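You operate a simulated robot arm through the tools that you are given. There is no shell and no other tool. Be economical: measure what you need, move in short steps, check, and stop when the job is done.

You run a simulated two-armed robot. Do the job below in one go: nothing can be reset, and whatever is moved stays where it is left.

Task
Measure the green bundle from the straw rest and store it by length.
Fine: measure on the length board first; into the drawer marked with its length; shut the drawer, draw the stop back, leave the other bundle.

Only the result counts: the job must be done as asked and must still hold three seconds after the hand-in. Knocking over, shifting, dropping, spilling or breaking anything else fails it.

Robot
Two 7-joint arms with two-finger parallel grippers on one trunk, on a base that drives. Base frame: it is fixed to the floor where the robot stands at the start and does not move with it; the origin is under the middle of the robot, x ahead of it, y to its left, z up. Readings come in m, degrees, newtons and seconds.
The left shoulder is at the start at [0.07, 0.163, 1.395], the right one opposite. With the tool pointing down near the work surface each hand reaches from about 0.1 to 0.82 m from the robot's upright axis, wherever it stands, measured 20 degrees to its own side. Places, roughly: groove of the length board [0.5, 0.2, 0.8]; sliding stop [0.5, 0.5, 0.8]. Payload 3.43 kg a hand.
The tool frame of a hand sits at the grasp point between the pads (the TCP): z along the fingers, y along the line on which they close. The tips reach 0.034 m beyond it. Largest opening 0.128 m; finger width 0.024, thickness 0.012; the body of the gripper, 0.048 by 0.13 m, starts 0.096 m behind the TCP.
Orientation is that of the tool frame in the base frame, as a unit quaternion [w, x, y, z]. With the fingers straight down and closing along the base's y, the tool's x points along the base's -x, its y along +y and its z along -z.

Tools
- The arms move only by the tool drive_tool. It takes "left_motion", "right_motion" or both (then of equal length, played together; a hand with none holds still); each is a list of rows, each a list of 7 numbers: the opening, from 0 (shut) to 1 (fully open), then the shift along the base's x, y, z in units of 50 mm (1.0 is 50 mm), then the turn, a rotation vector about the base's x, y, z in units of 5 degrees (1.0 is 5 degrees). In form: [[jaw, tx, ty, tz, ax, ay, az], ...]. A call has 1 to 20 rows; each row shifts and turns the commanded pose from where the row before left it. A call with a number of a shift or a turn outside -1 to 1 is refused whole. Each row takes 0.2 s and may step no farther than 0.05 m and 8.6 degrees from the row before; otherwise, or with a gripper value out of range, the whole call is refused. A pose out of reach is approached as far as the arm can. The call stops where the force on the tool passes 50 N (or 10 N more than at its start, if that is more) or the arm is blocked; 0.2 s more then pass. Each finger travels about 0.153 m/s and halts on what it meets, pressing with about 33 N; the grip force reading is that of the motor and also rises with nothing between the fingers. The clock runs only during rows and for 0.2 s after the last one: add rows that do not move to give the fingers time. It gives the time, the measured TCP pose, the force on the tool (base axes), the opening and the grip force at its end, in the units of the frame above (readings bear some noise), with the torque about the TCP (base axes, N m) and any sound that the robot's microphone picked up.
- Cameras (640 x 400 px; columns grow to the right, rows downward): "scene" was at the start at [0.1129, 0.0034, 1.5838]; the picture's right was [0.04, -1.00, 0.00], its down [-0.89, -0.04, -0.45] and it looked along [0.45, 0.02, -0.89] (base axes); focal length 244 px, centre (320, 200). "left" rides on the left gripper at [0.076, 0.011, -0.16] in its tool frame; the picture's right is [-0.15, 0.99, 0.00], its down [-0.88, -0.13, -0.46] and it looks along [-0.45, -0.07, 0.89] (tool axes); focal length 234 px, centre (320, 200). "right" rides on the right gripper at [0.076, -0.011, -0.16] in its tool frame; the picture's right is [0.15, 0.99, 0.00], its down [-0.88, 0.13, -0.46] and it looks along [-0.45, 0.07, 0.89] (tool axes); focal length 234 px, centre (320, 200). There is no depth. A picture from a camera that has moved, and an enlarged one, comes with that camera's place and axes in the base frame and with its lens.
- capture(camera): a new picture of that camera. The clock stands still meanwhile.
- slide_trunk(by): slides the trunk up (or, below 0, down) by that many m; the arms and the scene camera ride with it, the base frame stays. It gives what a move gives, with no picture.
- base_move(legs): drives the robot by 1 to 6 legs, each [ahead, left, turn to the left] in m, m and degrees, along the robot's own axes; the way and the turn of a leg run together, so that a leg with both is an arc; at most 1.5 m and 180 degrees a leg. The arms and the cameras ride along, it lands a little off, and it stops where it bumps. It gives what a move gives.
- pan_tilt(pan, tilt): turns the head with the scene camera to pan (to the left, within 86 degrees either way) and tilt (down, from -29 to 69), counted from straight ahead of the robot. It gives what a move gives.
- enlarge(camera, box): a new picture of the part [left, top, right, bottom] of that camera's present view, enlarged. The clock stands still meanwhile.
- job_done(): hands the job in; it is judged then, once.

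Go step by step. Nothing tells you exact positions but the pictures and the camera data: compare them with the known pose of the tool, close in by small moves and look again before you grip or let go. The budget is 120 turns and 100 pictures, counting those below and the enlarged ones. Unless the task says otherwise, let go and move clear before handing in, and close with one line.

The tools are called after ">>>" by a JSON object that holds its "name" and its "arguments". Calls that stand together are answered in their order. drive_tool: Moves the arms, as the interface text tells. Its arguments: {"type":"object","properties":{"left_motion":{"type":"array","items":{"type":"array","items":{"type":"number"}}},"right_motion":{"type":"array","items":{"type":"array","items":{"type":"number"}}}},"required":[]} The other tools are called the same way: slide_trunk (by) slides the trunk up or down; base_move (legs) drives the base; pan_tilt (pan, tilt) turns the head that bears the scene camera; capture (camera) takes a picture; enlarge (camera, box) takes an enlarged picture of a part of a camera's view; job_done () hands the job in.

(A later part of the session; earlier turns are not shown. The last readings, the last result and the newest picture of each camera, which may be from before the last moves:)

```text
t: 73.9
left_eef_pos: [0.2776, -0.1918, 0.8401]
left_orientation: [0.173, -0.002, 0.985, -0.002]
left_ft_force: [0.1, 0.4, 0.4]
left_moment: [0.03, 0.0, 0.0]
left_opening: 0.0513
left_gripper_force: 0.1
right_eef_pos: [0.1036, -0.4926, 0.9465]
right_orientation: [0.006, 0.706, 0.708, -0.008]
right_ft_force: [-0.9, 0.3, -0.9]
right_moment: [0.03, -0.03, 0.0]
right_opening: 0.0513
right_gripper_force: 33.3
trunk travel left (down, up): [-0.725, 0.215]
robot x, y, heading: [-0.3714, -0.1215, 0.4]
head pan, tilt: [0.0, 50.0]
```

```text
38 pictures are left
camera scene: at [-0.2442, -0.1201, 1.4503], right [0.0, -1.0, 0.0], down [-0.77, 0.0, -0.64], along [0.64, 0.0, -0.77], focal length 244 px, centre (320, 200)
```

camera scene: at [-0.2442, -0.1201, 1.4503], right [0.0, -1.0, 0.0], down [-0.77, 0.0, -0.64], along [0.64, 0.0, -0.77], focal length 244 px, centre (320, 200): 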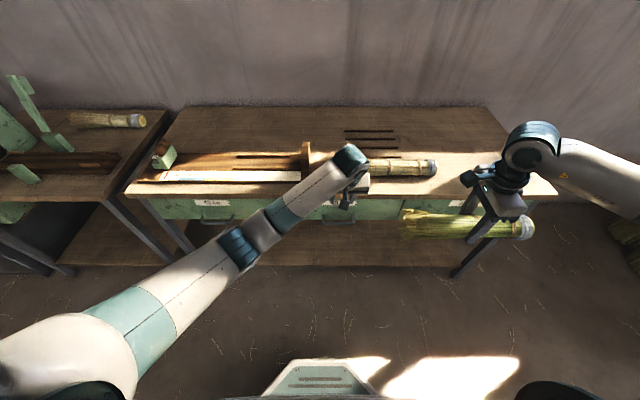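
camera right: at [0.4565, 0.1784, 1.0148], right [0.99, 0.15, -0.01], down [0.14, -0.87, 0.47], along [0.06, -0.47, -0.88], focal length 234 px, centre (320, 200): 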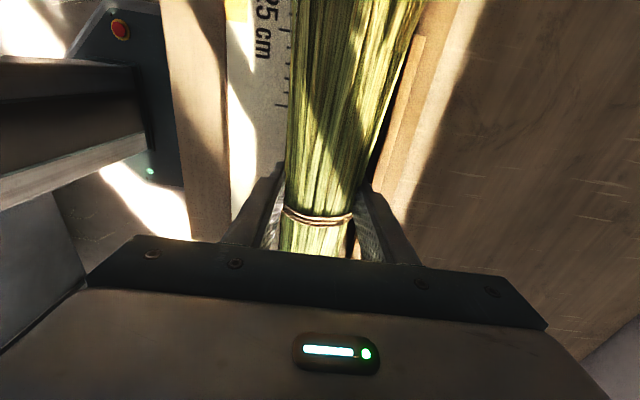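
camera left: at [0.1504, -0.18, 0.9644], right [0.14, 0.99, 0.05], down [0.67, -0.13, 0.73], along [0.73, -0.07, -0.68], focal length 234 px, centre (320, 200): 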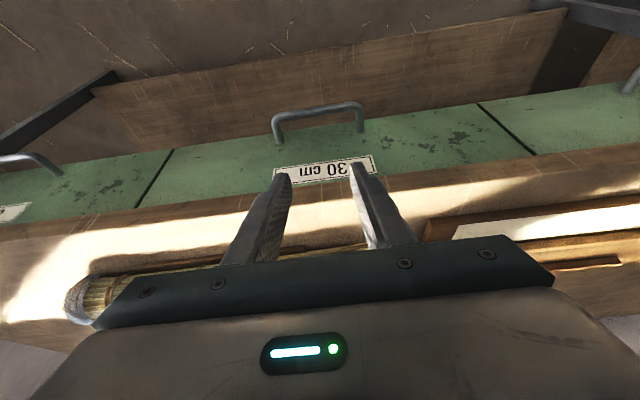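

Two views agree: bar at x≈0.298, z≈0.654, face at x≈0.345. I'll align the finger axis with the gap and advance along it, pausing just above the bar.

>>> {"name": "drive_tool", "arguments": {"left_motion": [[0.4, -0.45, 0.06, 0, 0, 0, 0], [0.4, 0.308, 0, -0.846, 0, 0, 0], [0.4, 0.308, 0, -0.846, 0, 0, 0], [0.4, 0.27, 0, -0.74, 0, 0, 0], [0.4, 0, 0, 0, 0, 0, 0]]}}

>>> {"name": "capture", "arguments": {"camera": "left"}}

>>> {"name": "enlarge", "arguments": {"camera": "scene", "box": [274, 160, 402, 250]}}

```text
t: 75.1
left_eef_pos: [0.2991, -0.1884, 0.7192]
left_orientation: [0.172, -0.002, 0.985, -0.001]
left_ft_force: [0.2, 0.0, -1.1]
left_moment: [0.02, -0.01, 0.0]
left_opening: 0.0513
left_gripper_force: 0.1
right_eef_pos: [0.1037, -0.4908, 0.9462]
right_orientation: [0.005, 0.707, 0.707, -0.007]
right_ft_force: [0.3, 0.6, -0.8]
right_moment: [0.01, 0.04, -0.02]
right_opening: 0.0513
right_gripper_force: 33.1
trunk travel left (down, up): [-0.725, 0.215]
robot x, y, heading: [-0.3722, -0.1247, 0.2]
head pan, tilt: [0.0, 50.0]
```

```text
37 pictures are left
camera left: at [0.1723, -0.1766, 0.8433], right [0.13, 0.99, 0.05], down [0.67, -0.13, 0.73], along [0.73, -0.07, -0.68], focal length 234 px, centre (320, 200)
```

left: 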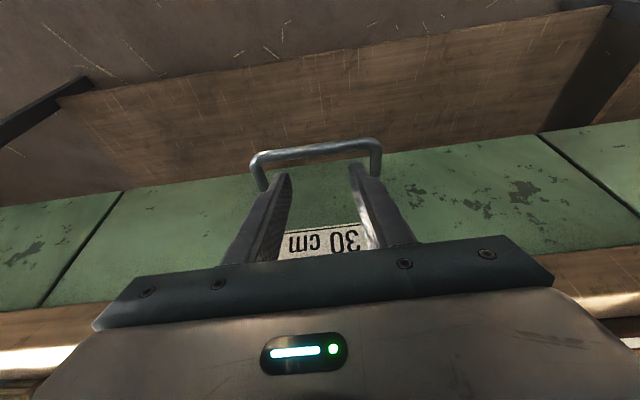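

```text
4.44 times, centred on (338, 205) of scene
camera zoom: at [-0.2437, -0.1199, 1.4502], right [0.0, -1.0, 0.0], down [-0.77, 0.0, -0.64], along [0.64, 0.0, -0.77], focal length 1086 px, centre (240, 178)
```

zoom: 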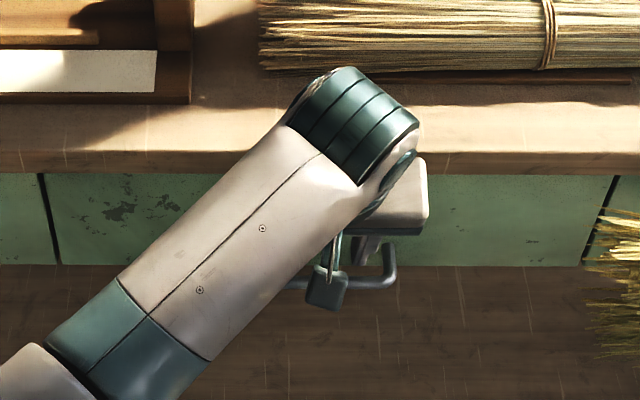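

The fingertips are just above the gap. I'll narrow the fingers and slide in behind the bar.

>>> {"name": "drive_tool", "arguments": {"left_motion": [[0.25, 0.04, 0, 0, 0, 0, 0], [0.25, 0.17, 0, -0.47, 0, 0, 0], [0.25, 0.17, 0, -0.47, 0, 0, 0], [0.25, 0, 0, 0, 0, 0, 0]]}}

>>> {"name": "capture", "arguments": {"camera": "left"}}

```text
t: 76.1
left_eef_pos: [0.3179, -0.189, 0.6714]
left_orientation: [0.173, -0.001, 0.985, -0.002]
left_ft_force: [-0.3, 0.2, 0.2]
left_moment: [-0.01, -0.06, -0.03]
left_opening: 0.0323
left_gripper_force: 0.1
right_eef_pos: [0.1033, -0.4926, 0.9468]
right_orientation: [0.006, 0.706, 0.708, -0.008]
right_ft_force: [-0.3, 0.1, -1.3]
right_moment: [-0.01, 0.01, -0.04]
right_opening: 0.0512
right_gripper_force: 32.3
trunk travel left (down, up): [-0.725, 0.215]
robot x, y, heading: [-0.3722, -0.1202, 0.5]
head pan, tilt: [0.0, 50.0]
```

```text
35 pictures are left
camera left: at [0.1905, -0.1773, 0.7958], right [0.13, 0.99, 0.05], down [0.67, -0.13, 0.73], along [0.73, -0.07, -0.68], focal length 234 px, centre (320, 200)
```

left: 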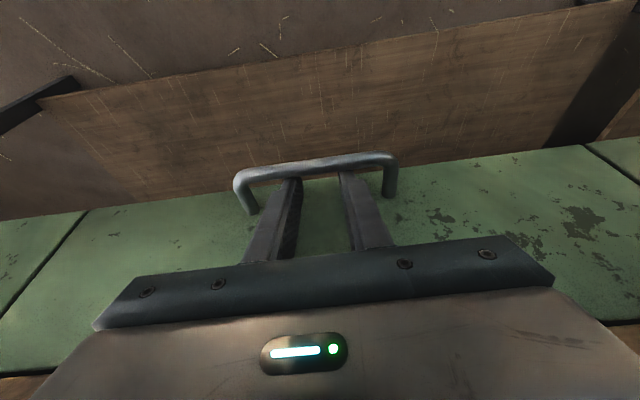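

The tips are about 1 cm below the bar on its inner side. I'll sink another 8 mm and then pull gently 4 cm as a test.

>>> {"name": "drive_tool", "arguments": {"left_motion": [[0.25, 0.03, 0, -0.16, 0, 0, 0], [0.25, 0, 0, 0, 0, 0, 0], [0.25, -0.3, 0, 0, 0, 0, 0], [0.25, -0.3, 0, 0, 0, 0, 0], [0.25, -0.3, 0, 0, 0, 0, 0], [0.25, 0, 0, 0, 0, 0, 0]]}}

>>> {"name": "capture", "arguments": {"camera": "left"}}

```text
t: 77.5
left_eef_pos: [0.2739, -0.1875, 0.6638]
left_orientation: [0.173, -0.002, 0.985, 0.0]
left_ft_force: [0.2, -0.9, -0.2]
left_moment: [0.01, 0.0, 0.0]
left_opening: 0.032
left_gripper_force: 0.1
right_eef_pos: [0.103, -0.4915, 0.9461]
right_orientation: [0.006, 0.706, 0.708, -0.008]
right_ft_force: [-0.2, -0.5, -1.2]
right_moment: [0.02, -0.03, -0.01]
right_opening: 0.0516
right_gripper_force: 32.5
trunk travel left (down, up): [-0.725, 0.215]
robot x, y, heading: [-0.3698, -0.122, 0.0]
head pan, tilt: [0.0, 50.0]
```

```text
34 pictures are left
camera left: at [0.1476, -0.1755, 0.7879], right [0.13, 0.99, 0.05], down [0.67, -0.13, 0.73], along [0.73, -0.07, -0.68], focal length 234 px, centre (320, 200)
```

left: 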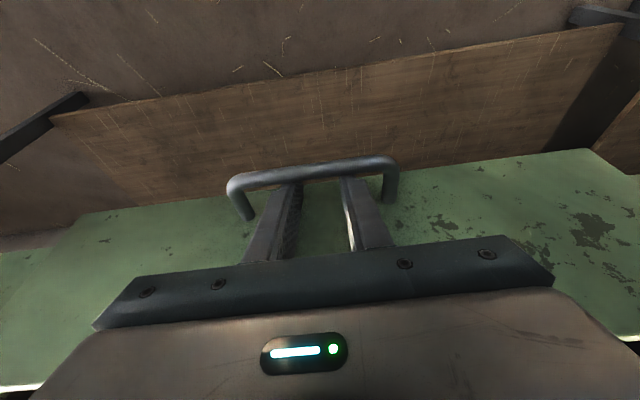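

The drawer comes along with almost no force. I'll pull it out a further 0.2 m.

>>> {"name": "drive_tool", "arguments": {"left_motion": [[0.25, -0.4, 0, 0, 0, 0, 0], [0.25, -0.4, 0, 0, 0, 0, 0], [0.25, -0.4, 0, 0, 0, 0, 0], [0.25, -0.4, 0, 0, 0, 0, 0], [0.25, -0.4, 0, 0, 0, 0, 0], [0.25, -0.4, 0, 0, 0, 0, 0], [0.25, -0.4, 0, 0, 0, 0, 0], [0.25, -0.4, 0, 0, 0, 0, 0], [0.25, -0.4, 0, 0, 0, 0, 0], [0.25, -0.4, 0, 0, 0, 0, 0], [0.25, 0, 0, 0, 0, 0, 0]]}}

>>> {"name": "capture", "arguments": {"camera": "scene"}}

```text
t: 78.6
left_eef_pos: [0.2795, -0.1494, 0.7378]
left_orientation: [0.252, -0.011, 0.967, 0.025]
left_ft_force: [0.3, 0.2, 0.9]
left_moment: [-0.02, 0.02, 0.0]
left_opening: 0.0317
left_gripper_force: 0.0
right_eef_pos: [0.1043, -0.4922, 0.9459]
right_orientation: [0.005, 0.706, 0.708, -0.009]
right_ft_force: [-0.3, 0.8, 0.3]
right_moment: [0.0, 0.03, 0.0]
right_opening: 0.0515
right_gripper_force: 33.3
trunk travel left (down, up): [-0.725, 0.215]
robot x, y, heading: [-0.3674, -0.121, 0.3]
head pan, tilt: [0.0, 50.0]
stopped in row 5 (left hand): the arm was blocked; the commanded pose is now the measured one
```

```text
33 pictures are left
camera scene: at [-0.2436, -0.1204, 1.4503], right [0.01, -1.0, 0.0], down [-0.77, 0.0, -0.64], along [0.64, 0.0, -0.77], focal length 244 px, centre (320, 200)
```

scene: 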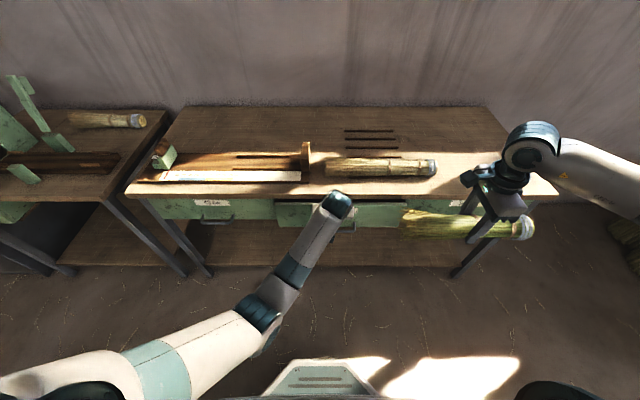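

The left arm jammed in its own range and slipped off the handle; the drawer seems partly open. I'll look closer.

>>> {"name": "enlarge", "arguments": {"camera": "scene", "box": [250, 160, 442, 280]}}

>>> {"name": "capture", "arguments": {"camera": "left"}}

```text
3.33 times, centred on (346, 220) of scene
camera zoom: at [-0.2436, -0.1204, 1.4503], right [0.01, -1.0, 0.0], down [-0.77, 0.0, -0.64], along [0.64, 0.0, -0.77], focal length 814 px, centre (233, 133)
```

zoom: 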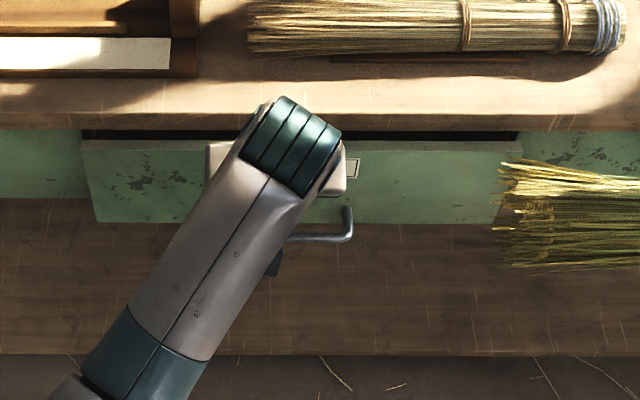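

```text
31 pictures are left
camera left: at [0.134, -0.1472, 0.8407], right [0.1, 0.99, 0.11], down [0.55, -0.15, 0.82], along [0.83, -0.02, -0.56], focal length 234 px, centre (320, 200)
```

left: 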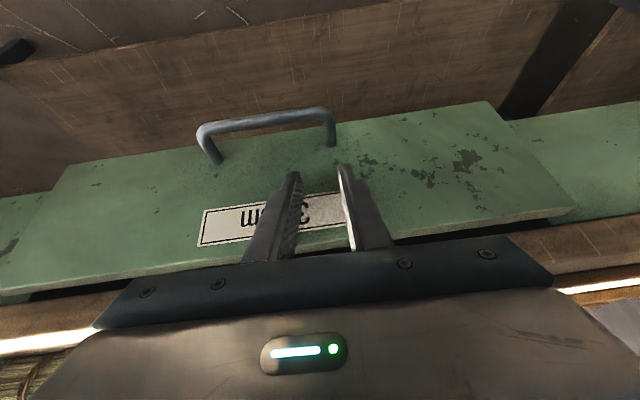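

The drawer is open about 4 cm. Before choosing where to stand for a base-driven pull, I'll check the obstacle at the right rear again, and raise the left hand a little.

>>> {"name": "drive_tool", "arguments": {"left_motion": [[0.25, -0.6, 0, 0.6, 0, 0, 0], [0.25, 0, 0, 0.6, 0, 0, 0], [0.25, 0, 0, 0, 0, 0, 0]]}}

>>> {"name": "pan_tilt", "arguments": {"pan": -86, "tilt": 30}}

>>> {"name": "capture", "arguments": {"camera": "scene"}}

```text
t: 79.6
left_eef_pos: [0.2706, -0.1039, 0.8019]
left_orientation: [0.267, -0.016, 0.962, 0.06]
left_ft_force: [-0.2, 0.3, 0.3]
left_moment: [0.04, 0.01, 0.0]
left_opening: 0.0321
left_gripper_force: 0.1
right_eef_pos: [0.1036, -0.4924, 0.9461]
right_orientation: [0.005, 0.706, 0.708, -0.009]
right_ft_force: [-0.4, -0.2, 0.4]
right_moment: [0.02, -0.04, 0.01]
right_opening: 0.0516
right_gripper_force: 33.0
trunk travel left (down, up): [-0.725, 0.215]
robot x, y, heading: [-0.373, -0.1234, 0.2]
head pan, tilt: [0.0, 50.0]
stopped in row 3 (left hand): the arm was blocked; the commanded pose is now the measured one
```

```text
t: 81.2
left_eef_pos: [0.2687, -0.1054, 0.8011]
left_orientation: [0.268, -0.017, 0.962, 0.06]
left_ft_force: [0.6, 0.1, 0.8]
left_moment: [0.0, 0.0, 0.01]
left_opening: 0.032
left_gripper_force: 0.0
right_eef_pos: [0.1033, -0.4922, 0.9469]
right_orientation: [0.006, 0.706, 0.708, -0.008]
right_ft_force: [0.5, 0.1, -1.7]
right_moment: [0.0, 0.02, 0.03]
right_opening: 0.052
right_gripper_force: 32.9
trunk travel left (down, up): [-0.725, 0.215]
robot x, y, heading: [-0.3691, -0.1184, 0.2]
head pan, tilt: [-85.9, 30.0]
```

```text
30 pictures are left
camera scene: at [-0.3139, -0.2105, 1.4798], right [-1.0, -0.08, 0.0], down [-0.04, 0.5, -0.87], along [0.07, -0.86, -0.5], focal length 244 px, centre (320, 200)
```

scene: 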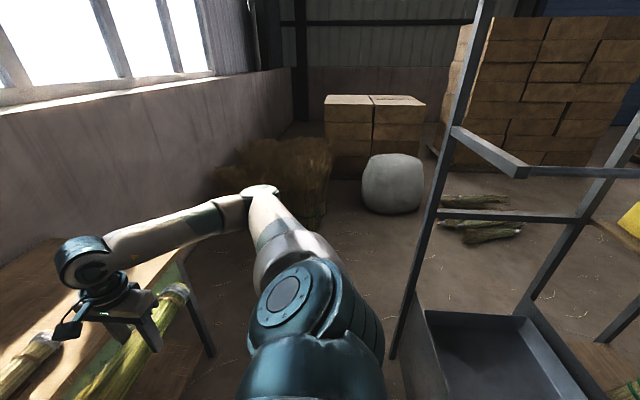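

There is a rack with a tray to the right rear, behind x≈-0.6; the left arm seems to hit its crossing limit. I'll bring the left hand back to its own side and then shift the robot right while staying forward.

>>> {"name": "drive_tool", "arguments": {"left_motion": [[0.25, -0.2, 0.7, 0.4, 0, 0, 0], [0.25, -0.2, 0.7, 0.4, 0, 0, 0], [0.25, 0, 0.8, 0, 0, 0, 0], [0.25, 0, 0.8, 0, 0, 0, 0], [0.25, 0, 0, 0, 0, 0, 0]]}}

>>> {"name": "base_move", "arguments": {"legs": [[0.05, -0.16, 0]]}}

```text
t: 82.4
left_eef_pos: [0.2488, 0.0441, 0.8399]
left_orientation: [0.266, -0.016, 0.962, 0.059]
left_ft_force: [0.5, 0.7, 0.3]
left_moment: [0.03, 0.0, 0.03]
left_opening: 0.0323
left_gripper_force: 0.0
right_eef_pos: [0.1043, -0.4921, 0.9459]
right_orientation: [0.005, 0.706, 0.709, -0.008]
right_ft_force: [-0.6, -0.2, 0.2]
right_moment: [0.01, 0.01, 0.01]
right_opening: 0.0515
right_gripper_force: 33.2
trunk travel left (down, up): [-0.725, 0.215]
robot x, y, heading: [-0.373, -0.1222, 0.4]
head pan, tilt: [-85.9, 30.0]
```

```text
t: 83.9
left_eef_pos: [0.3005, -0.1154, 0.8396]
left_orientation: [0.266, -0.015, 0.962, 0.058]
left_ft_force: [0.1, 0.2, -0.6]
left_moment: [0.02, 0.02, 0.0]
left_opening: 0.0322
left_gripper_force: 0.1
right_eef_pos: [0.1541, -0.6531, 0.9474]
right_orientation: [0.005, 0.706, 0.708, -0.009]
right_ft_force: [0.9, -0.6, -1.1]
right_moment: [0.03, -0.02, -0.01]
right_opening: 0.0513
right_gripper_force: 32.9
trunk travel left (down, up): [-0.725, 0.215]
robot x, y, heading: [-0.3249, -0.284, 0.3]
head pan, tilt: [-85.9, 30.0]
```

Now at y≈-0.284. I'll restore the 20° tilt, realign with the handle (now x≈0.263) and stop just above it to look.

>>> {"name": "drive_tool", "arguments": {"left_motion": [[0.25, -0.6, 0, 0.1, -0.42, 0.72, -0.2], [0.25, -0.6, -0.5, 0, -0.42, 0.72, -0.2], [0.25, -0.44, -0.5, 0, -0.42, 0.72, -0.2], [0.25, 0, -0.48, 0, 0, 0, 0], [0.25, 0.308, 0, -0.846, 0, 0, 0], [0.25, 0.308, 0, -0.846, 0, 0, 0], [0.25, 0.2, 0, -0.55, 0, 0, 0], [0.25, 0, 0, 0, 0, 0, 0]]}}

>>> {"name": "capture", "arguments": {"camera": "left"}}

```text
t: 85.9
left_eef_pos: [0.2653, -0.1325, 0.7281]
left_orientation: [0.178, -0.003, 0.983, 0.046]
left_ft_force: [0.2, 0.6, 0.6]
left_moment: [0.04, -0.01, 0.01]
left_opening: 0.032
left_gripper_force: 0.1
right_eef_pos: [0.1535, -0.6521, 0.9458]
right_orientation: [0.005, 0.706, 0.709, -0.009]
right_ft_force: [-0.1, 1.2, -0.1]
right_moment: [0.0, 0.02, 0.0]
right_opening: 0.0514
right_gripper_force: 33.2
trunk travel left (down, up): [-0.725, 0.215]
robot x, y, heading: [-0.3217, -0.2858, 0.0]
head pan, tilt: [-85.9, 30.0]
stopped in row 8 (left hand): the arm was blocked; the commanded pose is now the measured one
```

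```text
29 pictures are left
camera left: at [0.137, -0.1348, 0.8495], right [0.12, 0.98, 0.14], down [0.67, -0.18, 0.72], along [0.74, 0.01, -0.68], focal length 234 px, centre (320, 200)
```

left: 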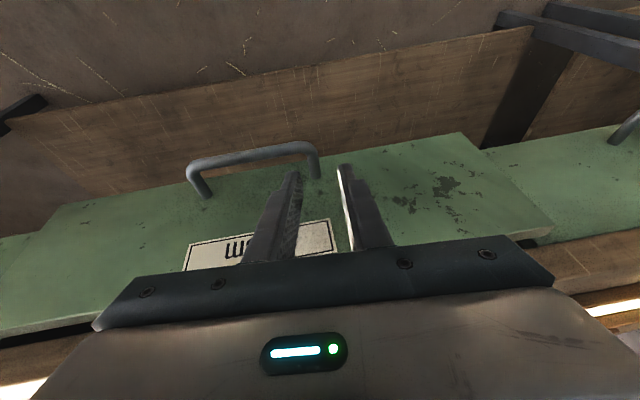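

The left arm is being blocked by something; I'll look at it with the head camera.

>>> {"name": "pan_tilt", "arguments": {"pan": 25, "tilt": 60}}

>>> {"name": "capture", "arguments": {"camera": "scene"}}

```text
t: 87.8
left_eef_pos: [0.2652, -0.1331, 0.7274]
left_orientation: [0.179, -0.002, 0.983, 0.046]
left_ft_force: [-0.2, 0.1, -0.3]
left_moment: [0.01, 0.02, 0.01]
left_opening: 0.0319
left_gripper_force: 0.0
right_eef_pos: [0.1544, -0.6522, 0.9461]
right_orientation: [0.006, 0.706, 0.708, -0.009]
right_ft_force: [-1.3, 0.3, -1.3]
right_moment: [0.03, -0.02, -0.02]
right_opening: 0.0518
right_gripper_force: 32.6
trunk travel left (down, up): [-0.725, 0.215]
robot x, y, heading: [-0.3213, -0.2802, 0.2]
head pan, tilt: [25.0, 60.0]
```

```text
28 pictures are left
camera scene: at [-0.21, -0.2526, 1.4377], right [0.43, -0.9, 0.0], down [-0.78, -0.37, -0.5], along [0.45, 0.21, -0.87], focal length 244 px, centre (320, 200)
```

scene: 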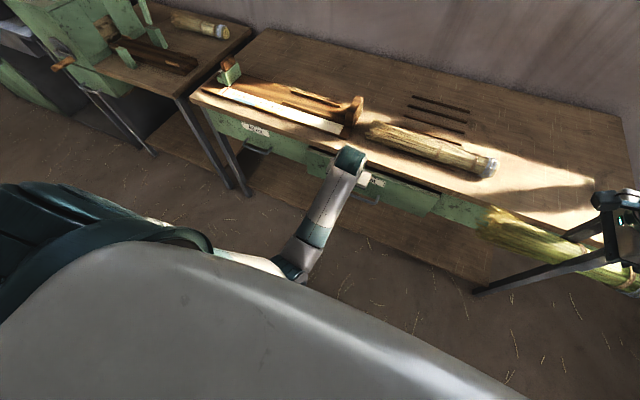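

The left elbow is folded against the torso because the trunk is low. I'll raise the trunk 0.2 m (the hand rises freely in front of the table), so the arm works more stretched.

>>> {"name": "slide_trunk", "arguments": {"by": 0.2}}

>>> {"name": "drive_tool", "arguments": {"left_motion": [[0.25, -0.3, 0, 0, 0, 0, -0.9], [0.25, -0.3, -0.4, -0.5, 0, 0, 0], [0.25, -0.2, -0.7, -0.5, 0, 0, 0], [0.25, 0, 0, -0.5, 0, 0, 0], [0.25, 0, 0, 0, 0, 0, 0]]}}

```text
t: 90.0
left_eef_pos: [0.2647, -0.1335, 0.9276]
left_orientation: [0.179, -0.002, 0.983, 0.046]
left_ft_force: [-0.9, -0.9, -0.1]
left_moment: [-0.03, -0.02, 0.01]
left_opening: 0.032
left_gripper_force: 0.1
right_eef_pos: [0.1542, -0.6519, 1.1466]
right_orientation: [0.006, 0.707, 0.708, -0.008]
right_ft_force: [0.4, 0.1, -1.3]
right_moment: [0.02, -0.02, -0.01]
right_opening: 0.0514
right_gripper_force: 33.2
trunk travel left (down, up): [-0.925, 0.015]
robot x, y, heading: [-0.3184, -0.2817, 0.4]
head pan, tilt: [25.0, 60.0]
```

```text
t: 91.3
left_eef_pos: [0.2345, -0.1581, 0.8517]
left_orientation: [0.185, 0.035, 0.98, 0.061]
left_ft_force: [0.3, 0.1, 0.3]
left_moment: [-0.01, -0.03, -0.01]
left_opening: 0.0325
left_gripper_force: 0.0
right_eef_pos: [0.1543, -0.6512, 1.1465]
right_orientation: [0.005, 0.706, 0.709, -0.009]
right_ft_force: [-0.7, 0.3, -0.6]
right_moment: [0.01, 0.01, 0.0]
right_opening: 0.0516
right_gripper_force: 33.1
trunk travel left (down, up): [-0.925, 0.015]
robot x, y, heading: [-0.3211, -0.2827, 0.6]
head pan, tilt: [25.0, 60.0]
stopped in row 5 (left hand): the arm was blocked; the commanded pose is now the measured one
```

Still tucked. I'll unfold the arm by taking the hand up and out to its far-left side (as at the start), with the tilt corrected, then return.

>>> {"name": "drive_tool", "arguments": {"left_motion": [[0.25, 0, 0.4, 0.7, 0, 0, 0], [0.25, 0, 0.4, 0.8, 0, 0, 0], [0.25, 0, 0.4, 0.8, 0, 0, 0], [0.25, 0, 0.4, 0.8, 0, 0, 0], [0.25, 0.4, 0.8, 0, -0.75, 0.13, 0.27], [0.25, 0.4, 0.8, 0, -0.75, 0.13, 0.27], [0.25, 0.5, 0.8, 0, 0, 0, 0], [0.25, 0.5, 0.8, 0, 0, 0, 0], [0.25, 0.5, 0.8, 0, 0, 0, 0], [0.25, 0.5, 0.5, 0, 0, 0, 0], [0.25, 0, 0, 0, 0, 0, 0]]}}

>>> {"name": "capture", "arguments": {"camera": "scene"}}

```text
t: 93.8
left_eef_pos: [0.3743, 0.1425, 1.0057]
left_orientation: [0.176, 0.0, 0.984, -0.001]
left_ft_force: [-0.3, -0.8, 0.4]
left_moment: [0.03, 0.01, 0.0]
left_opening: 0.0323
left_gripper_force: 0.0
right_eef_pos: [0.1546, -0.6534, 1.1456]
right_orientation: [0.006, 0.707, 0.707, -0.008]
right_ft_force: [0.2, 0.1, -1.0]
right_moment: [0.02, 0.01, 0.04]
right_opening: 0.0515
right_gripper_force: 33.4
trunk travel left (down, up): [-0.925, 0.015]
robot x, y, heading: [-0.3226, -0.2845, 0.3]
head pan, tilt: [25.0, 60.0]
```

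```text
27 pictures are left
camera scene: at [-0.2102, -0.2529, 1.6377], right [0.43, -0.9, 0.0], down [-0.78, -0.37, -0.5], along [0.45, 0.21, -0.87], focal length 244 px, centre (320, 200)
```

scene: 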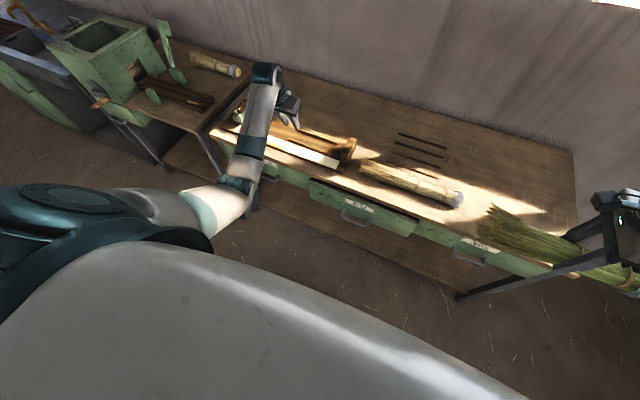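

The jam happens when the left arm reaches across in front of the torso, so I'll move the robot further right so the handle is well on the left arm's own side (rack is behind).

>>> {"name": "base_move", "arguments": {"legs": [[0.04, -0.17, 0]]}}

```text
t: 95.2
left_eef_pos: [0.4142, -0.0256, 1.0054]
left_orientation: [0.176, 0.0, 0.984, -0.002]
left_ft_force: [0.1, 0.6, 0.5]
left_moment: [-0.02, -0.01, -0.03]
left_opening: 0.032
left_gripper_force: 0.1
right_eef_pos: [0.1928, -0.8216, 1.1479]
right_orientation: [0.006, 0.706, 0.708, -0.008]
right_ft_force: [-0.6, -0.2, -0.7]
right_moment: [-0.01, 0.0, -0.01]
right_opening: 0.0516
right_gripper_force: 33.2
trunk travel left (down, up): [-0.925, 0.015]
robot x, y, heading: [-0.28, -0.4525, 0.3]
head pan, tilt: [25.0, 60.0]
```

Good, unblocked. I'll approach the handle again from above along the same axis, stopping just above the bar.

>>> {"name": "drive_tool", "arguments": {"left_motion": [[0.25, -0.78, -0.6, 0, 0, 0, 0], [0.25, -0.78, -0.6, 0, 0, 0, 0], [0.25, -0.78, -0.6, 0, 0, 0, 0], [0.25, -0.78, -0.6, 0, 0, 0, 0], [0.25, -0.78, -0.6, 0, 0, 0, 0], [0.25, 0, -0.27, -0.86, 0, 0, 0], [0.25, 0, 0, -0.86, 0, 0, 0], [0.25, 0, 0, -0.86, 0, 0, 0], [0.25, 0, 0, -0.86, 0, 0, 0], [0.25, 0.308, 0, -0.846, 0, 0, 0], [0.25, 0.308, 0, -0.846, 0, 0, 0], [0.25, 0.2, 0, -0.55, 0, 0, 0], [0.25, 0, 0, 0, 0, 0, 0]]}}

>>> {"name": "capture", "arguments": {"camera": "left"}}

```text
t: 98.0
left_eef_pos: [0.2599, -0.1944, 0.7219]
left_orientation: [0.176, 0.001, 0.984, 0.0]
left_ft_force: [-0.3, 0.5, -0.1]
left_moment: [0.01, 0.01, 0.0]
left_opening: 0.032
left_gripper_force: 0.1
right_eef_pos: [0.1927, -0.8244, 1.1475]
right_orientation: [0.006, 0.705, 0.709, -0.007]
right_ft_force: [-0.2, -0.5, -0.5]
right_moment: [-0.03, -0.02, -0.01]
right_opening: 0.0514
right_gripper_force: 33.1
trunk travel left (down, up): [-0.925, 0.015]
robot x, y, heading: [-0.2784, -0.4533, 0.1]
head pan, tilt: [25.0, 60.0]
```

```text
26 pictures are left
camera left: at [0.1327, -0.1821, 0.8443], right [0.14, 0.99, 0.05], down [0.67, -0.13, 0.73], along [0.73, -0.07, -0.68], focal length 234 px, centre (320, 200)
```

left: 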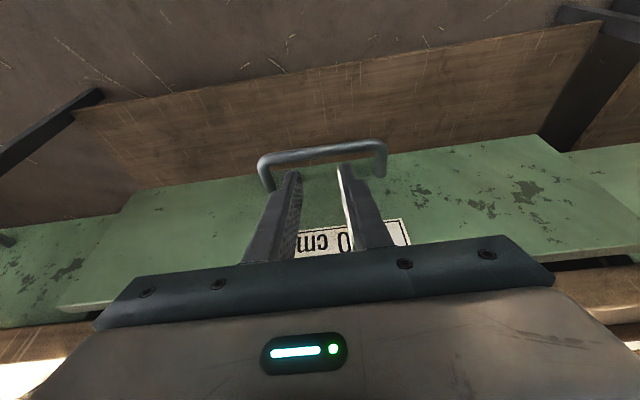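

The arm is free and the alignment matches the first insertion. Insert behind the bar and pull 5 cm.

>>> {"name": "drive_tool", "arguments": {"left_motion": [[0.25, 0.1, 0, 0, 0, 0, 0], [0.25, 0.17, 0, -0.5, 0, 0, 0], [0.25, 0.2, 0, -0.66, 0, 0, 0], [0.25, 0, 0, 0, 0, 0, 0], [0.25, -0.3, 0, 0, 0, 0, 0], [0.25, -0.3, 0, 0, 0, 0, 0], [0.25, -0.3, 0, 0, 0, 0, 0], [0.25, -0.3, 0, 0, 0, 0, 0], [0.25, 0, 0, 0, 0, 0, 0]]}}

>>> {"name": "capture", "arguments": {"camera": "left"}}

```text
t: 100.0
left_eef_pos: [0.2226, -0.192, 0.6644]
left_orientation: [0.175, 0.001, 0.985, 0.0]
left_ft_force: [-1.2, 0.4, 0.2]
left_moment: [0.03, 0.02, 0.03]
left_opening: 0.0319
left_gripper_force: 0.0
right_eef_pos: [0.1943, -0.824, 1.1459]
right_orientation: [0.005, 0.706, 0.708, -0.008]
right_ft_force: [-0.1, -0.1, -1.1]
right_moment: [-0.01, 0.02, 0.0]
right_opening: 0.0514
right_gripper_force: 32.9
trunk travel left (down, up): [-0.925, 0.015]
robot x, y, heading: [-0.2807, -0.4544, 0.5]
head pan, tilt: [25.0, 60.0]
```

```text
25 pictures are left
camera left: at [0.0969, -0.181, 0.7882], right [0.14, 0.99, 0.05], down [0.67, -0.13, 0.73], along [0.73, -0.07, -0.68], focal length 234 px, centre (320, 200)
```

left: 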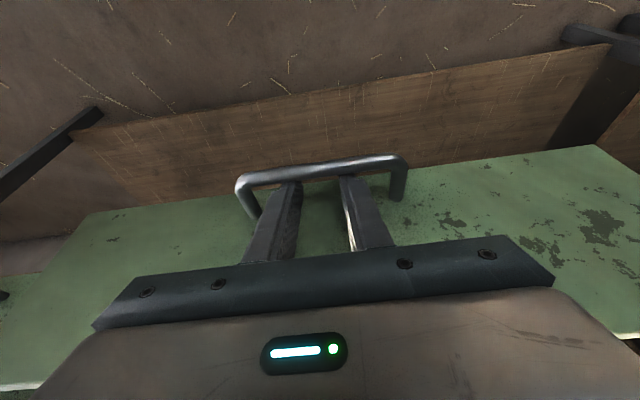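

It's following again (open about 9 cm). Pulling 12 cm more.

>>> {"name": "drive_tool", "arguments": {"left_motion": [[0.25, -0.3, 0, 0, 0, 0, 0], [0.25, -0.3, 0, 0, 0, 0, 0], [0.25, -0.3, 0, 0, 0, 0, 0], [0.25, -0.3, 0, 0, 0, 0, 0], [0.25, -0.3, 0, 0, 0, 0, 0], [0.25, -0.3, 0, 0, 0, 0, 0], [0.25, -0.3, 0, 0, 0, 0, 0], [0.25, -0.3, 0, 0, 0, 0, 0], [0.25, 0, 0, 0, 0, 0, 0]]}}

>>> {"name": "capture", "arguments": {"camera": "scene"}}

```text
t: 102.0
left_eef_pos: [0.1028, -0.1937, 0.6649]
left_orientation: [0.175, 0.0, 0.984, 0.0]
left_ft_force: [-1.9, 0.2, -0.1]
left_moment: [-0.02, 0.07, 0.03]
left_opening: 0.032
left_gripper_force: 0.0
right_eef_pos: [0.1938, -0.8247, 1.1466]
right_orientation: [0.005, 0.706, 0.708, -0.008]
right_ft_force: [-0.7, -0.2, -0.6]
right_moment: [-0.01, 0.03, 0.02]
right_opening: 0.0514
right_gripper_force: 33.1
trunk travel left (down, up): [-0.925, 0.015]
robot x, y, heading: [-0.2767, -0.4531, 0.5]
head pan, tilt: [25.0, 60.0]
```

```text
24 pictures are left
camera scene: at [-0.17, -0.4248, 1.6377], right [0.43, -0.9, 0.0], down [-0.78, -0.37, -0.5], along [0.45, 0.21, -0.87], focal length 244 px, centre (320, 200)
```

scene: 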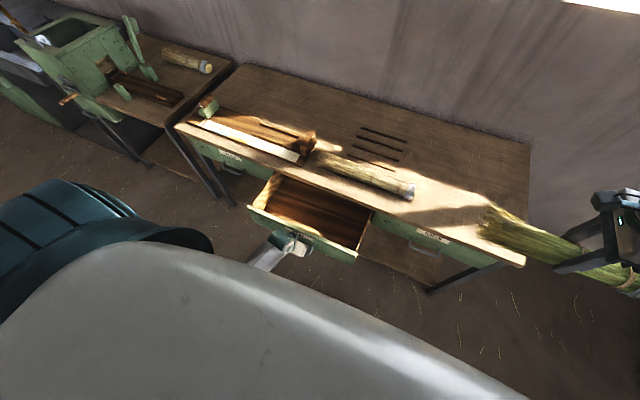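

The drawer is open about 21 cm. I'll unhook the left hand and move it out left, then shift the base left so the right hand works in front.

>>> {"name": "drive_tool", "arguments": {"left_motion": [[0.25, 0.06, 0, 0, 0, 0, 0], [0.25, -0.2, 0, 0.55, 0, 0, 0], [0.25, -0.25, 0, 0.69, 0, 0, 0], [0.25, -0.25, 0, 0.69, 0, 0, 0], [0.25, 0, 0, 0.9, 0, 0, 0], [0.25, 0, 0, 0.9, 0, 0, 0], [0.25, 0, 0.6, 0.7, 0, 0, 0], [0.25, 0, 0.6, 0.7, 0, 0, 0]]}}

>>> {"name": "base_move", "arguments": {"legs": [[0, 0.27, 0]]}}

>>> {"name": "pan_tilt", "arguments": {"pan": 0, "tilt": 66}}

>>> {"name": "capture", "arguments": {"camera": "scene"}}

```text
t: 103.8
left_eef_pos: [0.0747, -0.1326, 0.9243]
left_orientation: [0.176, 0.0, 0.984, -0.001]
left_ft_force: [-1.1, 0.3, 0.0]
left_moment: [-0.03, 0.0, 0.0]
left_opening: 0.0319
left_gripper_force: 0.2
right_eef_pos: [0.1933, -0.8219, 1.1454]
right_orientation: [0.006, 0.706, 0.708, -0.008]
right_ft_force: [-0.4, 0.9, -0.9]
right_moment: [0.0, 0.0, -0.02]
right_opening: 0.0513
right_gripper_force: 33.4
trunk travel left (down, up): [-0.925, 0.015]
robot x, y, heading: [-0.2806, -0.4571, 0.3]
head pan, tilt: [25.0, 60.0]
```

```text
t: 105.8
left_eef_pos: [0.0753, 0.1372, 0.9227]
left_orientation: [0.176, 0.003, 0.984, 0.0]
left_ft_force: [-0.7, -0.2, -0.5]
left_moment: [-0.01, -0.02, -0.03]
left_opening: 0.0322
left_gripper_force: 0.1
right_eef_pos: [0.1919, -0.5542, 1.1463]
right_orientation: [0.005, 0.708, 0.706, -0.008]
right_ft_force: [0.3, 0.6, 0.1]
right_moment: [0.04, 0.0, -0.02]
right_opening: 0.0512
right_gripper_force: 32.9
trunk travel left (down, up): [-0.925, 0.015]
robot x, y, heading: [-0.2847, -0.1799, 0.1]
head pan, tilt: [25.0, 60.0]
```

```text
t: 106.7
left_eef_pos: [0.075, 0.1388, 0.9224]
left_orientation: [0.177, 0.002, 0.984, -0.002]
left_ft_force: [0.3, 0.0, 0.0]
left_moment: [-0.01, 0.01, -0.01]
left_opening: 0.032
left_gripper_force: 0.0
right_eef_pos: [0.1917, -0.5514, 1.1462]
right_orientation: [0.005, 0.708, 0.706, -0.008]
right_ft_force: [-0.7, 0.2, 0.3]
right_moment: [0.04, 0.01, 0.02]
right_opening: 0.0514
right_gripper_force: 32.7
trunk travel left (down, up): [-0.925, 0.015]
robot x, y, heading: [-0.2796, -0.1794, 0.0]
head pan, tilt: [0.0, 66.0]
```

```text
23 pictures are left
camera scene: at [-0.1719, -0.1787, 1.6311], right [0.0, -1.0, 0.0], down [-0.91, 0.0, -0.41], along [0.41, 0.0, -0.91], focal length 244 px, centre (320, 200)
```

scene: 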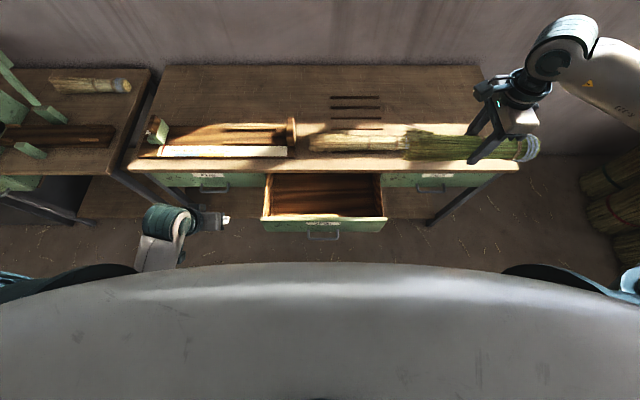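

>>> {"name": "enlarge", "arguments": {"camera": "scene", "box": [244, 150, 404, 250]}}

```text
4.00 times, centred on (324, 200) of scene
camera zoom: at [-0.1719, -0.1787, 1.6311], right [0.0, -1.0, 0.0], down [-0.91, 0.0, -0.41], along [0.41, 0.0, -0.91], focal length 977 px, centre (304, 200)
```

zoom: 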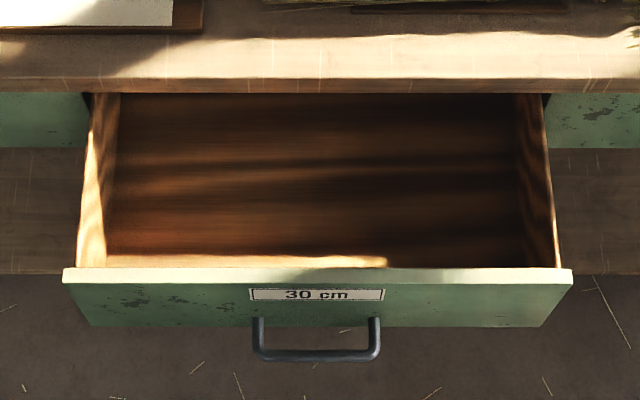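

Drawer interior: x from 0.154 to the table edge 0.326, y from about +0.01 to −0.41. I'll bring the bundle over its middle and lower part-way.

>>> {"name": "drive_tool", "arguments": {"right_motion": [[0, 0.12, 0.99, 0, 0, 0, 0], [0, 0.12, 0.99, 0, 0, 0, 0], [0, 0.12, 0.99, 0, 0, 0, 0], [0, 0.12, 0.99, 0, 0, 0, 0], [0, 0.12, 0.99, 0, 0, 0, 0], [0, 0.12, 0.99, 0, 0, 0, 0], [0, 0.12, 0.99, 0, 0, 0, 0], [0, 0, 0, -0.9, 0, 0, 0], [0, 0, 0, -0.9, 0, 0, 0], [0, 0, 0, -0.9, 0, 0, 0], [0, 0, 0, -0.9, 0, 0, 0], [0, 0, 0, -0.9, 0, 0, 0], [0, 0, 0, -0.9, 0, 0, 0], [0, 0, 0, 0, 0, 0, 0]]}}

>>> {"name": "enlarge", "arguments": {"camera": "scene", "box": [244, 130, 404, 250]}}

>>> {"name": "capture", "arguments": {"camera": "right"}}

```text
t: 109.7
left_eef_pos: [0.0752, 0.1389, 0.9224]
left_orientation: [0.177, 0.003, 0.984, -0.001]
left_ft_force: [0.3, -0.4, -0.4]
left_moment: [-0.01, 0.0, 0.03]
left_opening: 0.0319
left_gripper_force: 0.0
right_eef_pos: [0.2334, -0.2047, 0.8771]
right_orientation: [0.006, 0.708, 0.707, -0.008]
right_ft_force: [0.2, -1.4, -0.3]
right_moment: [0.01, -0.02, -0.03]
right_opening: 0.0513
right_gripper_force: 33.2
trunk travel left (down, up): [-0.925, 0.015]
robot x, y, heading: [-0.2815, -0.1812, 0.3]
head pan, tilt: [0.0, 66.0]
```

```text
3.33 times, centred on (324, 190) of scene
camera zoom: at [-0.172, -0.1795, 1.6311], right [0.0, -1.0, 0.0], down [-0.91, 0.0, -0.41], along [0.41, 0.0, -0.91], focal length 814 px, centre (307, 233)
```

zoom: 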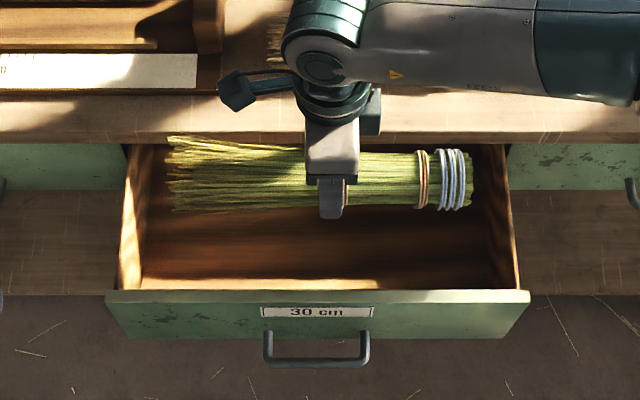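

```text
20 pictures are left
camera right: at [0.2237, -0.1273, 1.0347], right [0.99, 0.15, -0.01], down [0.13, -0.87, 0.47], along [0.06, -0.47, -0.88], focal length 234 px, centre (320, 200)
```

right: 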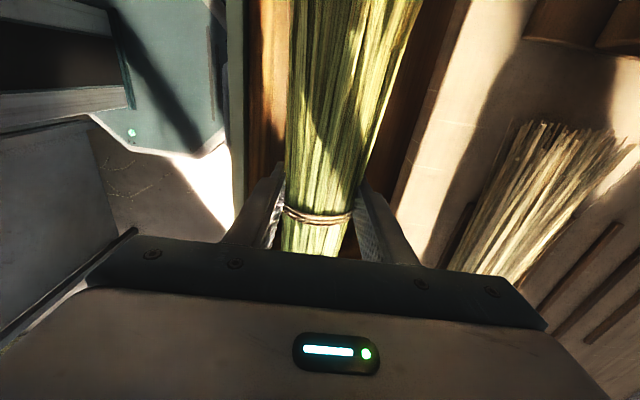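

Well-centred over the open drawer. I'll shift 8 mm towards the front for margin from the table edge and lower gradually.

>>> {"name": "drive_tool", "arguments": {"right_motion": [[0, -0.16, 0, -0.6, 0, 0, 0], [0, 0, 0, -0.8, 0, 0, 0], [0, 0, 0, -0.8, 0, 0, 0], [0, 0, 0, -0.8, 0, 0, 0], [0, 0, 0, -0.3, 0, 0, 0], [0, 0, 0, 0, 0, 0, 0]]}}

>>> {"name": "enlarge", "arguments": {"camera": "scene", "box": [244, 130, 404, 250]}}

```text
t: 111.1
left_eef_pos: [0.0758, 0.1387, 0.9233]
left_orientation: [0.175, 0.003, 0.985, -0.001]
left_ft_force: [-0.5, 0.4, -0.2]
left_moment: [-0.03, 0.03, 0.0]
left_opening: 0.0319
left_gripper_force: 0.1
right_eef_pos: [0.2236, -0.2038, 0.7082]
right_orientation: [0.006, 0.708, 0.707, -0.008]
right_ft_force: [-0.9, 0.2, -0.9]
right_moment: [0.04, -0.02, -0.01]
right_opening: 0.0515
right_gripper_force: 32.8
trunk travel left (down, up): [-0.925, 0.015]
robot x, y, heading: [-0.2801, -0.1785, -0.0]
head pan, tilt: [0.0, 66.0]
```

```text
3.33 times, centred on (324, 190) of scene
camera zoom: at [-0.1718, -0.1792, 1.6311], right [0.0, -1.0, 0.0], down [-0.91, 0.0, -0.41], along [0.41, 0.0, -0.91], focal length 814 px, centre (307, 233)
```

zoom: 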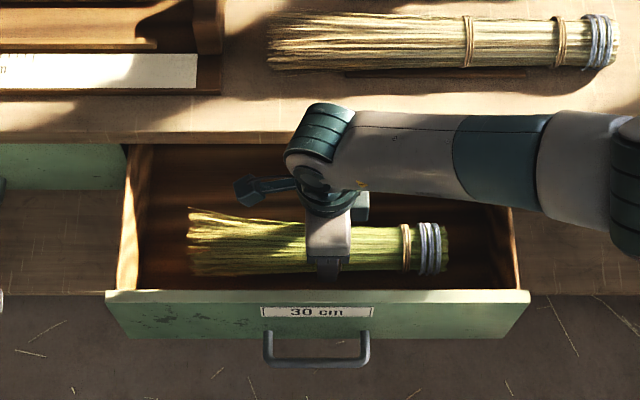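

Inside the drawer with no contact yet; I'll lower in small steps until it touches the bottom.

>>> {"name": "drive_tool", "arguments": {"right_motion": [[0, 0, 0, -0.2, 0, 0, 0], [0, 0, 0, -0.1, 0, 0, 0], [0, 0, 0, -0.1, 0, 0, 0], [0, 0, 0, 0, 0, 0, 0]]}}

```text
t: 112.1
left_eef_pos: [0.0753, 0.1393, 0.9235]
left_orientation: [0.175, 0.003, 0.985, -0.001]
left_ft_force: [0.4, 0.9, 0.1]
left_moment: [-0.01, 0.0, 0.0]
left_opening: 0.0319
left_gripper_force: 0.1
right_eef_pos: [0.225, -0.2046, 0.6901]
right_orientation: [0.006, 0.708, 0.706, -0.008]
right_ft_force: [-0.3, -0.6, -1.3]
right_moment: [0.02, -0.02, 0.01]
right_opening: 0.0516
right_gripper_force: 33.7
trunk travel left (down, up): [-0.925, 0.015]
robot x, y, heading: [-0.2797, -0.1824, -0.2]
head pan, tilt: [0.0, 66.0]
```

>>> {"name": "drive_tool", "arguments": {"right_motion": [[0, 0, 0, -0.1, 0, 0, 0], [0, 0, 0, -0.1, 0, 0, 0], [0, 0, 0, -0.06, 0, 0, 0], [0, 0, 0, 0, 0, 0, 0]]}}

>>> {"name": "capture", "arguments": {"camera": "right"}}

```text
t: 113.1
left_eef_pos: [0.075, 0.1391, 0.9231]
left_orientation: [0.175, 0.002, 0.985, -0.001]
left_ft_force: [0.0, 0.5, 0.3]
left_moment: [-0.02, -0.01, -0.02]
left_opening: 0.0319
left_gripper_force: 0.0
right_eef_pos: [0.2243, -0.2059, 0.6769]
right_orientation: [0.006, 0.707, 0.707, -0.008]
right_ft_force: [0.4, -0.3, -0.6]
right_moment: [0.04, 0.02, -0.02]
right_opening: 0.0516
right_gripper_force: 32.5
trunk travel left (down, up): [-0.925, 0.015]
robot x, y, heading: [-0.2787, -0.1785, -0.0]
head pan, tilt: [0.0, 66.0]
```

```text
18 pictures are left
camera right: at [0.2159, -0.1279, 0.8358], right [0.99, 0.15, -0.01], down [0.13, -0.87, 0.47], along [0.06, -0.47, -0.88], focal length 234 px, centre (320, 200)
```

right: 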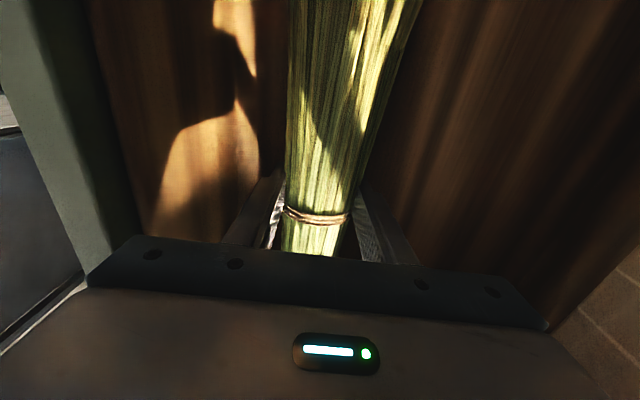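

>>> {"name": "drive_tool", "arguments": {"right_motion": [[0, 0, 0, -0.08, 0, 0, 0], [0, 0, 0, -0.08, 0, 0, 0], [0, 0, 0, -0.08, 0, 0, 0], [0, 0, 0, 0, 0, 0, 0]]}}

```text
t: 113.9
left_eef_pos: [0.0741, 0.1383, 0.9233]
left_orientation: [0.176, 0.003, 0.984, -0.001]
left_ft_force: [0.4, 1.7, -0.6]
left_moment: [0.01, 0.0, -0.03]
left_opening: 0.0319
left_gripper_force: 0.1
right_eef_pos: [0.2292, -0.2059, 0.671]
right_orientation: [0.007, 0.708, 0.706, -0.005]
right_ft_force: [-1.6, -6.7, 27.5]
right_moment: [-0.01, 0.62, 0.41]
right_opening: 0.0514
right_gripper_force: 32.7
trunk travel left (down, up): [-0.925, 0.015]
robot x, y, heading: [-0.2814, -0.176, -0.1]
head pan, tilt: [0.0, 66.0]
stopped in row 4 (right hand): the force on the tool passed its limit (the readings are from after the stop); the commanded pose is now the measured one
```

Contact with the drawer bottom. Release and lift straight out.

>>> {"name": "drive_tool", "arguments": {"right_motion": [[0, 0, 0, 0.05, 0, 0, 0], [0.6, 0, 0, 0, 0, 0, 0], [0.6, 0, 0, 0, 0, 0, 0], [0.6, 0, 0, 0.3, 0, 0, 0], [0.6, 0, 0, 0.8, 0, 0, 0], [0.6, 0, 0, 0.9, 0, 0, 0], [0.6, 0, 0, 0.9, 0, 0, 0], [0.6, 0, 0, 0.9, 0, 0, 0], [0.6, 0, 0, 0.9, 0, 0, 0]]}}

>>> {"name": "enlarge", "arguments": {"camera": "scene", "box": [244, 130, 404, 250]}}

```text
t: 115.9
left_eef_pos: [0.0753, 0.14, 0.9233]
left_orientation: [0.175, 0.002, 0.985, -0.002]
left_ft_force: [0.5, 0.0, -0.1]
left_moment: [0.01, 0.02, -0.02]
left_opening: 0.0319
left_gripper_force: 0.1
right_eef_pos: [0.2288, -0.2061, 0.9054]
right_orientation: [0.006, 0.708, 0.706, -0.007]
right_ft_force: [0.0, -0.1, -0.4]
right_moment: [-0.03, 0.0, -0.03]
right_opening: 0.0767
right_gripper_force: 0.1
trunk travel left (down, up): [-0.925, 0.015]
robot x, y, heading: [-0.2785, -0.1829, 0.3]
head pan, tilt: [0.0, 66.0]
```

```text
3.33 times, centred on (324, 190) of scene
camera zoom: at [-0.1722, -0.1793, 1.631], right [0.0, -1.0, 0.0], down [-0.91, 0.0, -0.41], along [0.41, 0.0, -0.91], focal length 814 px, centre (307, 233)
```

zoom: 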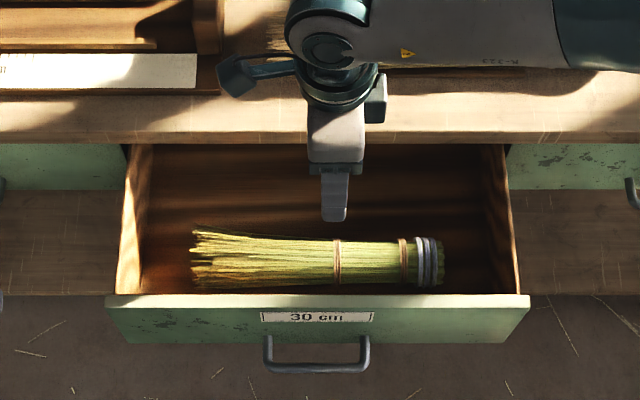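

The bundle lies in the 30 cm drawer. To close it I'll back up 0.1 m, tilt the right hand 30° (body leaning towards me) with closed fingers, and come down in front of the drawer face above its handle.

>>> {"name": "base_move", "arguments": {"legs": [[-0.1, 0, 0]]}}

>>> {"name": "drive_tool", "arguments": {"right_motion": [[0, -0.5, 0, 0.3, 0, -1, 0], [0, -0.5, 0, 0, 0, -1, 0], [0, 0, 0, 0, 0, -1, 0], [0, 0, 0, 0, 0, -1, 0], [0, 0, 0, 0, 0, -1, 0], [0, 0, 0, 0, 0, -1, 0], [0, 0, 0, 0, 0, 0, 0]]}}

>>> {"name": "capture", "arguments": {"camera": "scene"}}

```text
t: 117.1
left_eef_pos: [-0.0254, 0.1364, 0.9223]
left_orientation: [0.176, 0.003, 0.984, -0.001]
left_ft_force: [0.2, 0.6, 0.3]
left_moment: [-0.03, -0.02, 0.03]
left_opening: 0.0321
left_gripper_force: 0.0
right_eef_pos: [0.1283, -0.2075, 0.904]
right_orientation: [0.005, 0.708, 0.706, -0.007]
right_ft_force: [0.3, -0.4, 0.7]
right_moment: [0.01, -0.02, 0.01]
right_opening: 0.0768
right_gripper_force: 0.1
trunk travel left (down, up): [-0.925, 0.015]
robot x, y, heading: [-0.383, -0.1761, 0.2]
head pan, tilt: [0.0, 66.0]
```

```text
t: 118.7
left_eef_pos: [-0.0253, 0.1389, 0.9232]
left_orientation: [0.175, 0.004, 0.985, -0.002]
left_ft_force: [0.0, 1.0, -0.2]
left_moment: [0.01, 0.01, 0.0]
left_opening: 0.032
left_gripper_force: 0.0
right_eef_pos: [0.078, -0.2079, 0.9202]
right_orientation: [0.189, 0.686, 0.68, 0.177]
right_ft_force: [0.3, -0.1, 0.0]
right_moment: [0.01, 0.03, 0.04]
right_opening: 0.0
right_gripper_force: 33.1
trunk travel left (down, up): [-0.925, 0.015]
robot x, y, heading: [-0.3818, -0.1798, 0.3]
head pan, tilt: [0.0, 66.0]
```

```text
16 pictures are left
camera scene: at [-0.2727, -0.1794, 1.6311], right [0.0, -1.0, 0.0], down [-0.91, 0.0, -0.41], along [0.41, 0.0, -0.91], focal length 244 px, centre (320, 200)
```

scene: 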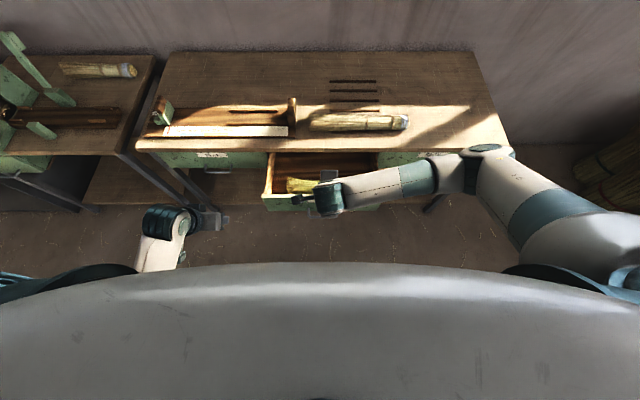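

The tilt is right. I'll lower in front of the drawer face.

>>> {"name": "drive_tool", "arguments": {"right_motion": [[0, 0, 0, -0.93, 0, 0, 0], [0, 0, 0, -0.93, 0, 0, 0], [0, 0, 0, -0.93, 0, 0, 0], [0, 0, 0, -0.93, 0, 0, 0], [0, 0, 0, 0, 0, 0, 0]]}}

>>> {"name": "capture", "arguments": {"camera": "right"}}

>>> {"name": "enlarge", "arguments": {"camera": "scene", "box": [244, 130, 404, 230]}}

```text
t: 119.9
left_eef_pos: [-0.026, 0.138, 0.9234]
left_orientation: [0.177, 0.003, 0.984, -0.001]
left_ft_force: [0.1, -1.0, -1.1]
left_moment: [0.03, 0.0, 0.01]
left_opening: 0.032
left_gripper_force: 0.1
right_eef_pos: [0.078, -0.2089, 0.7322]
right_orientation: [0.189, 0.686, 0.68, 0.177]
right_ft_force: [0.6, -0.2, 1.1]
right_moment: [0.0, 0.01, 0.0]
right_opening: 0.0001
right_gripper_force: 33.4
trunk travel left (down, up): [-0.925, 0.015]
robot x, y, heading: [-0.3822, -0.1768, 0.0]
head pan, tilt: [0.0, 66.0]
```

```text
15 pictures are left
camera right: at [-0.0103, -0.1319, 0.8637], right [0.86, 0.14, 0.49], down [-0.12, -0.87, 0.47], along [0.5, -0.47, -0.73], focal length 234 px, centre (320, 200)
```

right: 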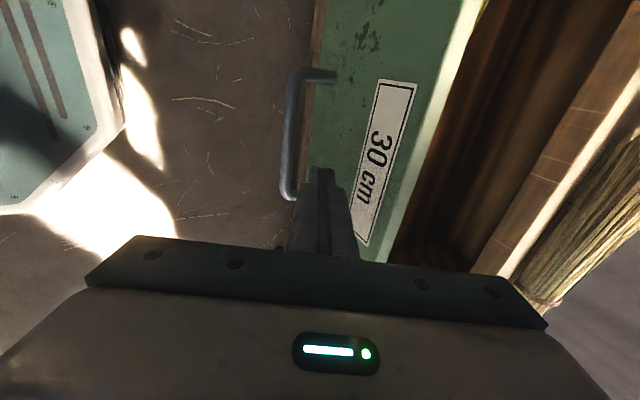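

```text
4.00 times, centred on (324, 180) of scene
camera zoom: at [-0.2734, -0.1799, 1.6311], right [0.0, -1.0, 0.0], down [-0.91, 0.0, -0.41], along [0.41, 0.0, -0.91], focal length 977 px, centre (304, 280)
```

zoom: 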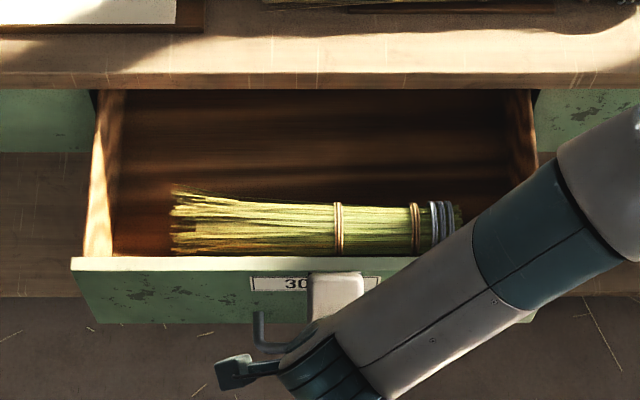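

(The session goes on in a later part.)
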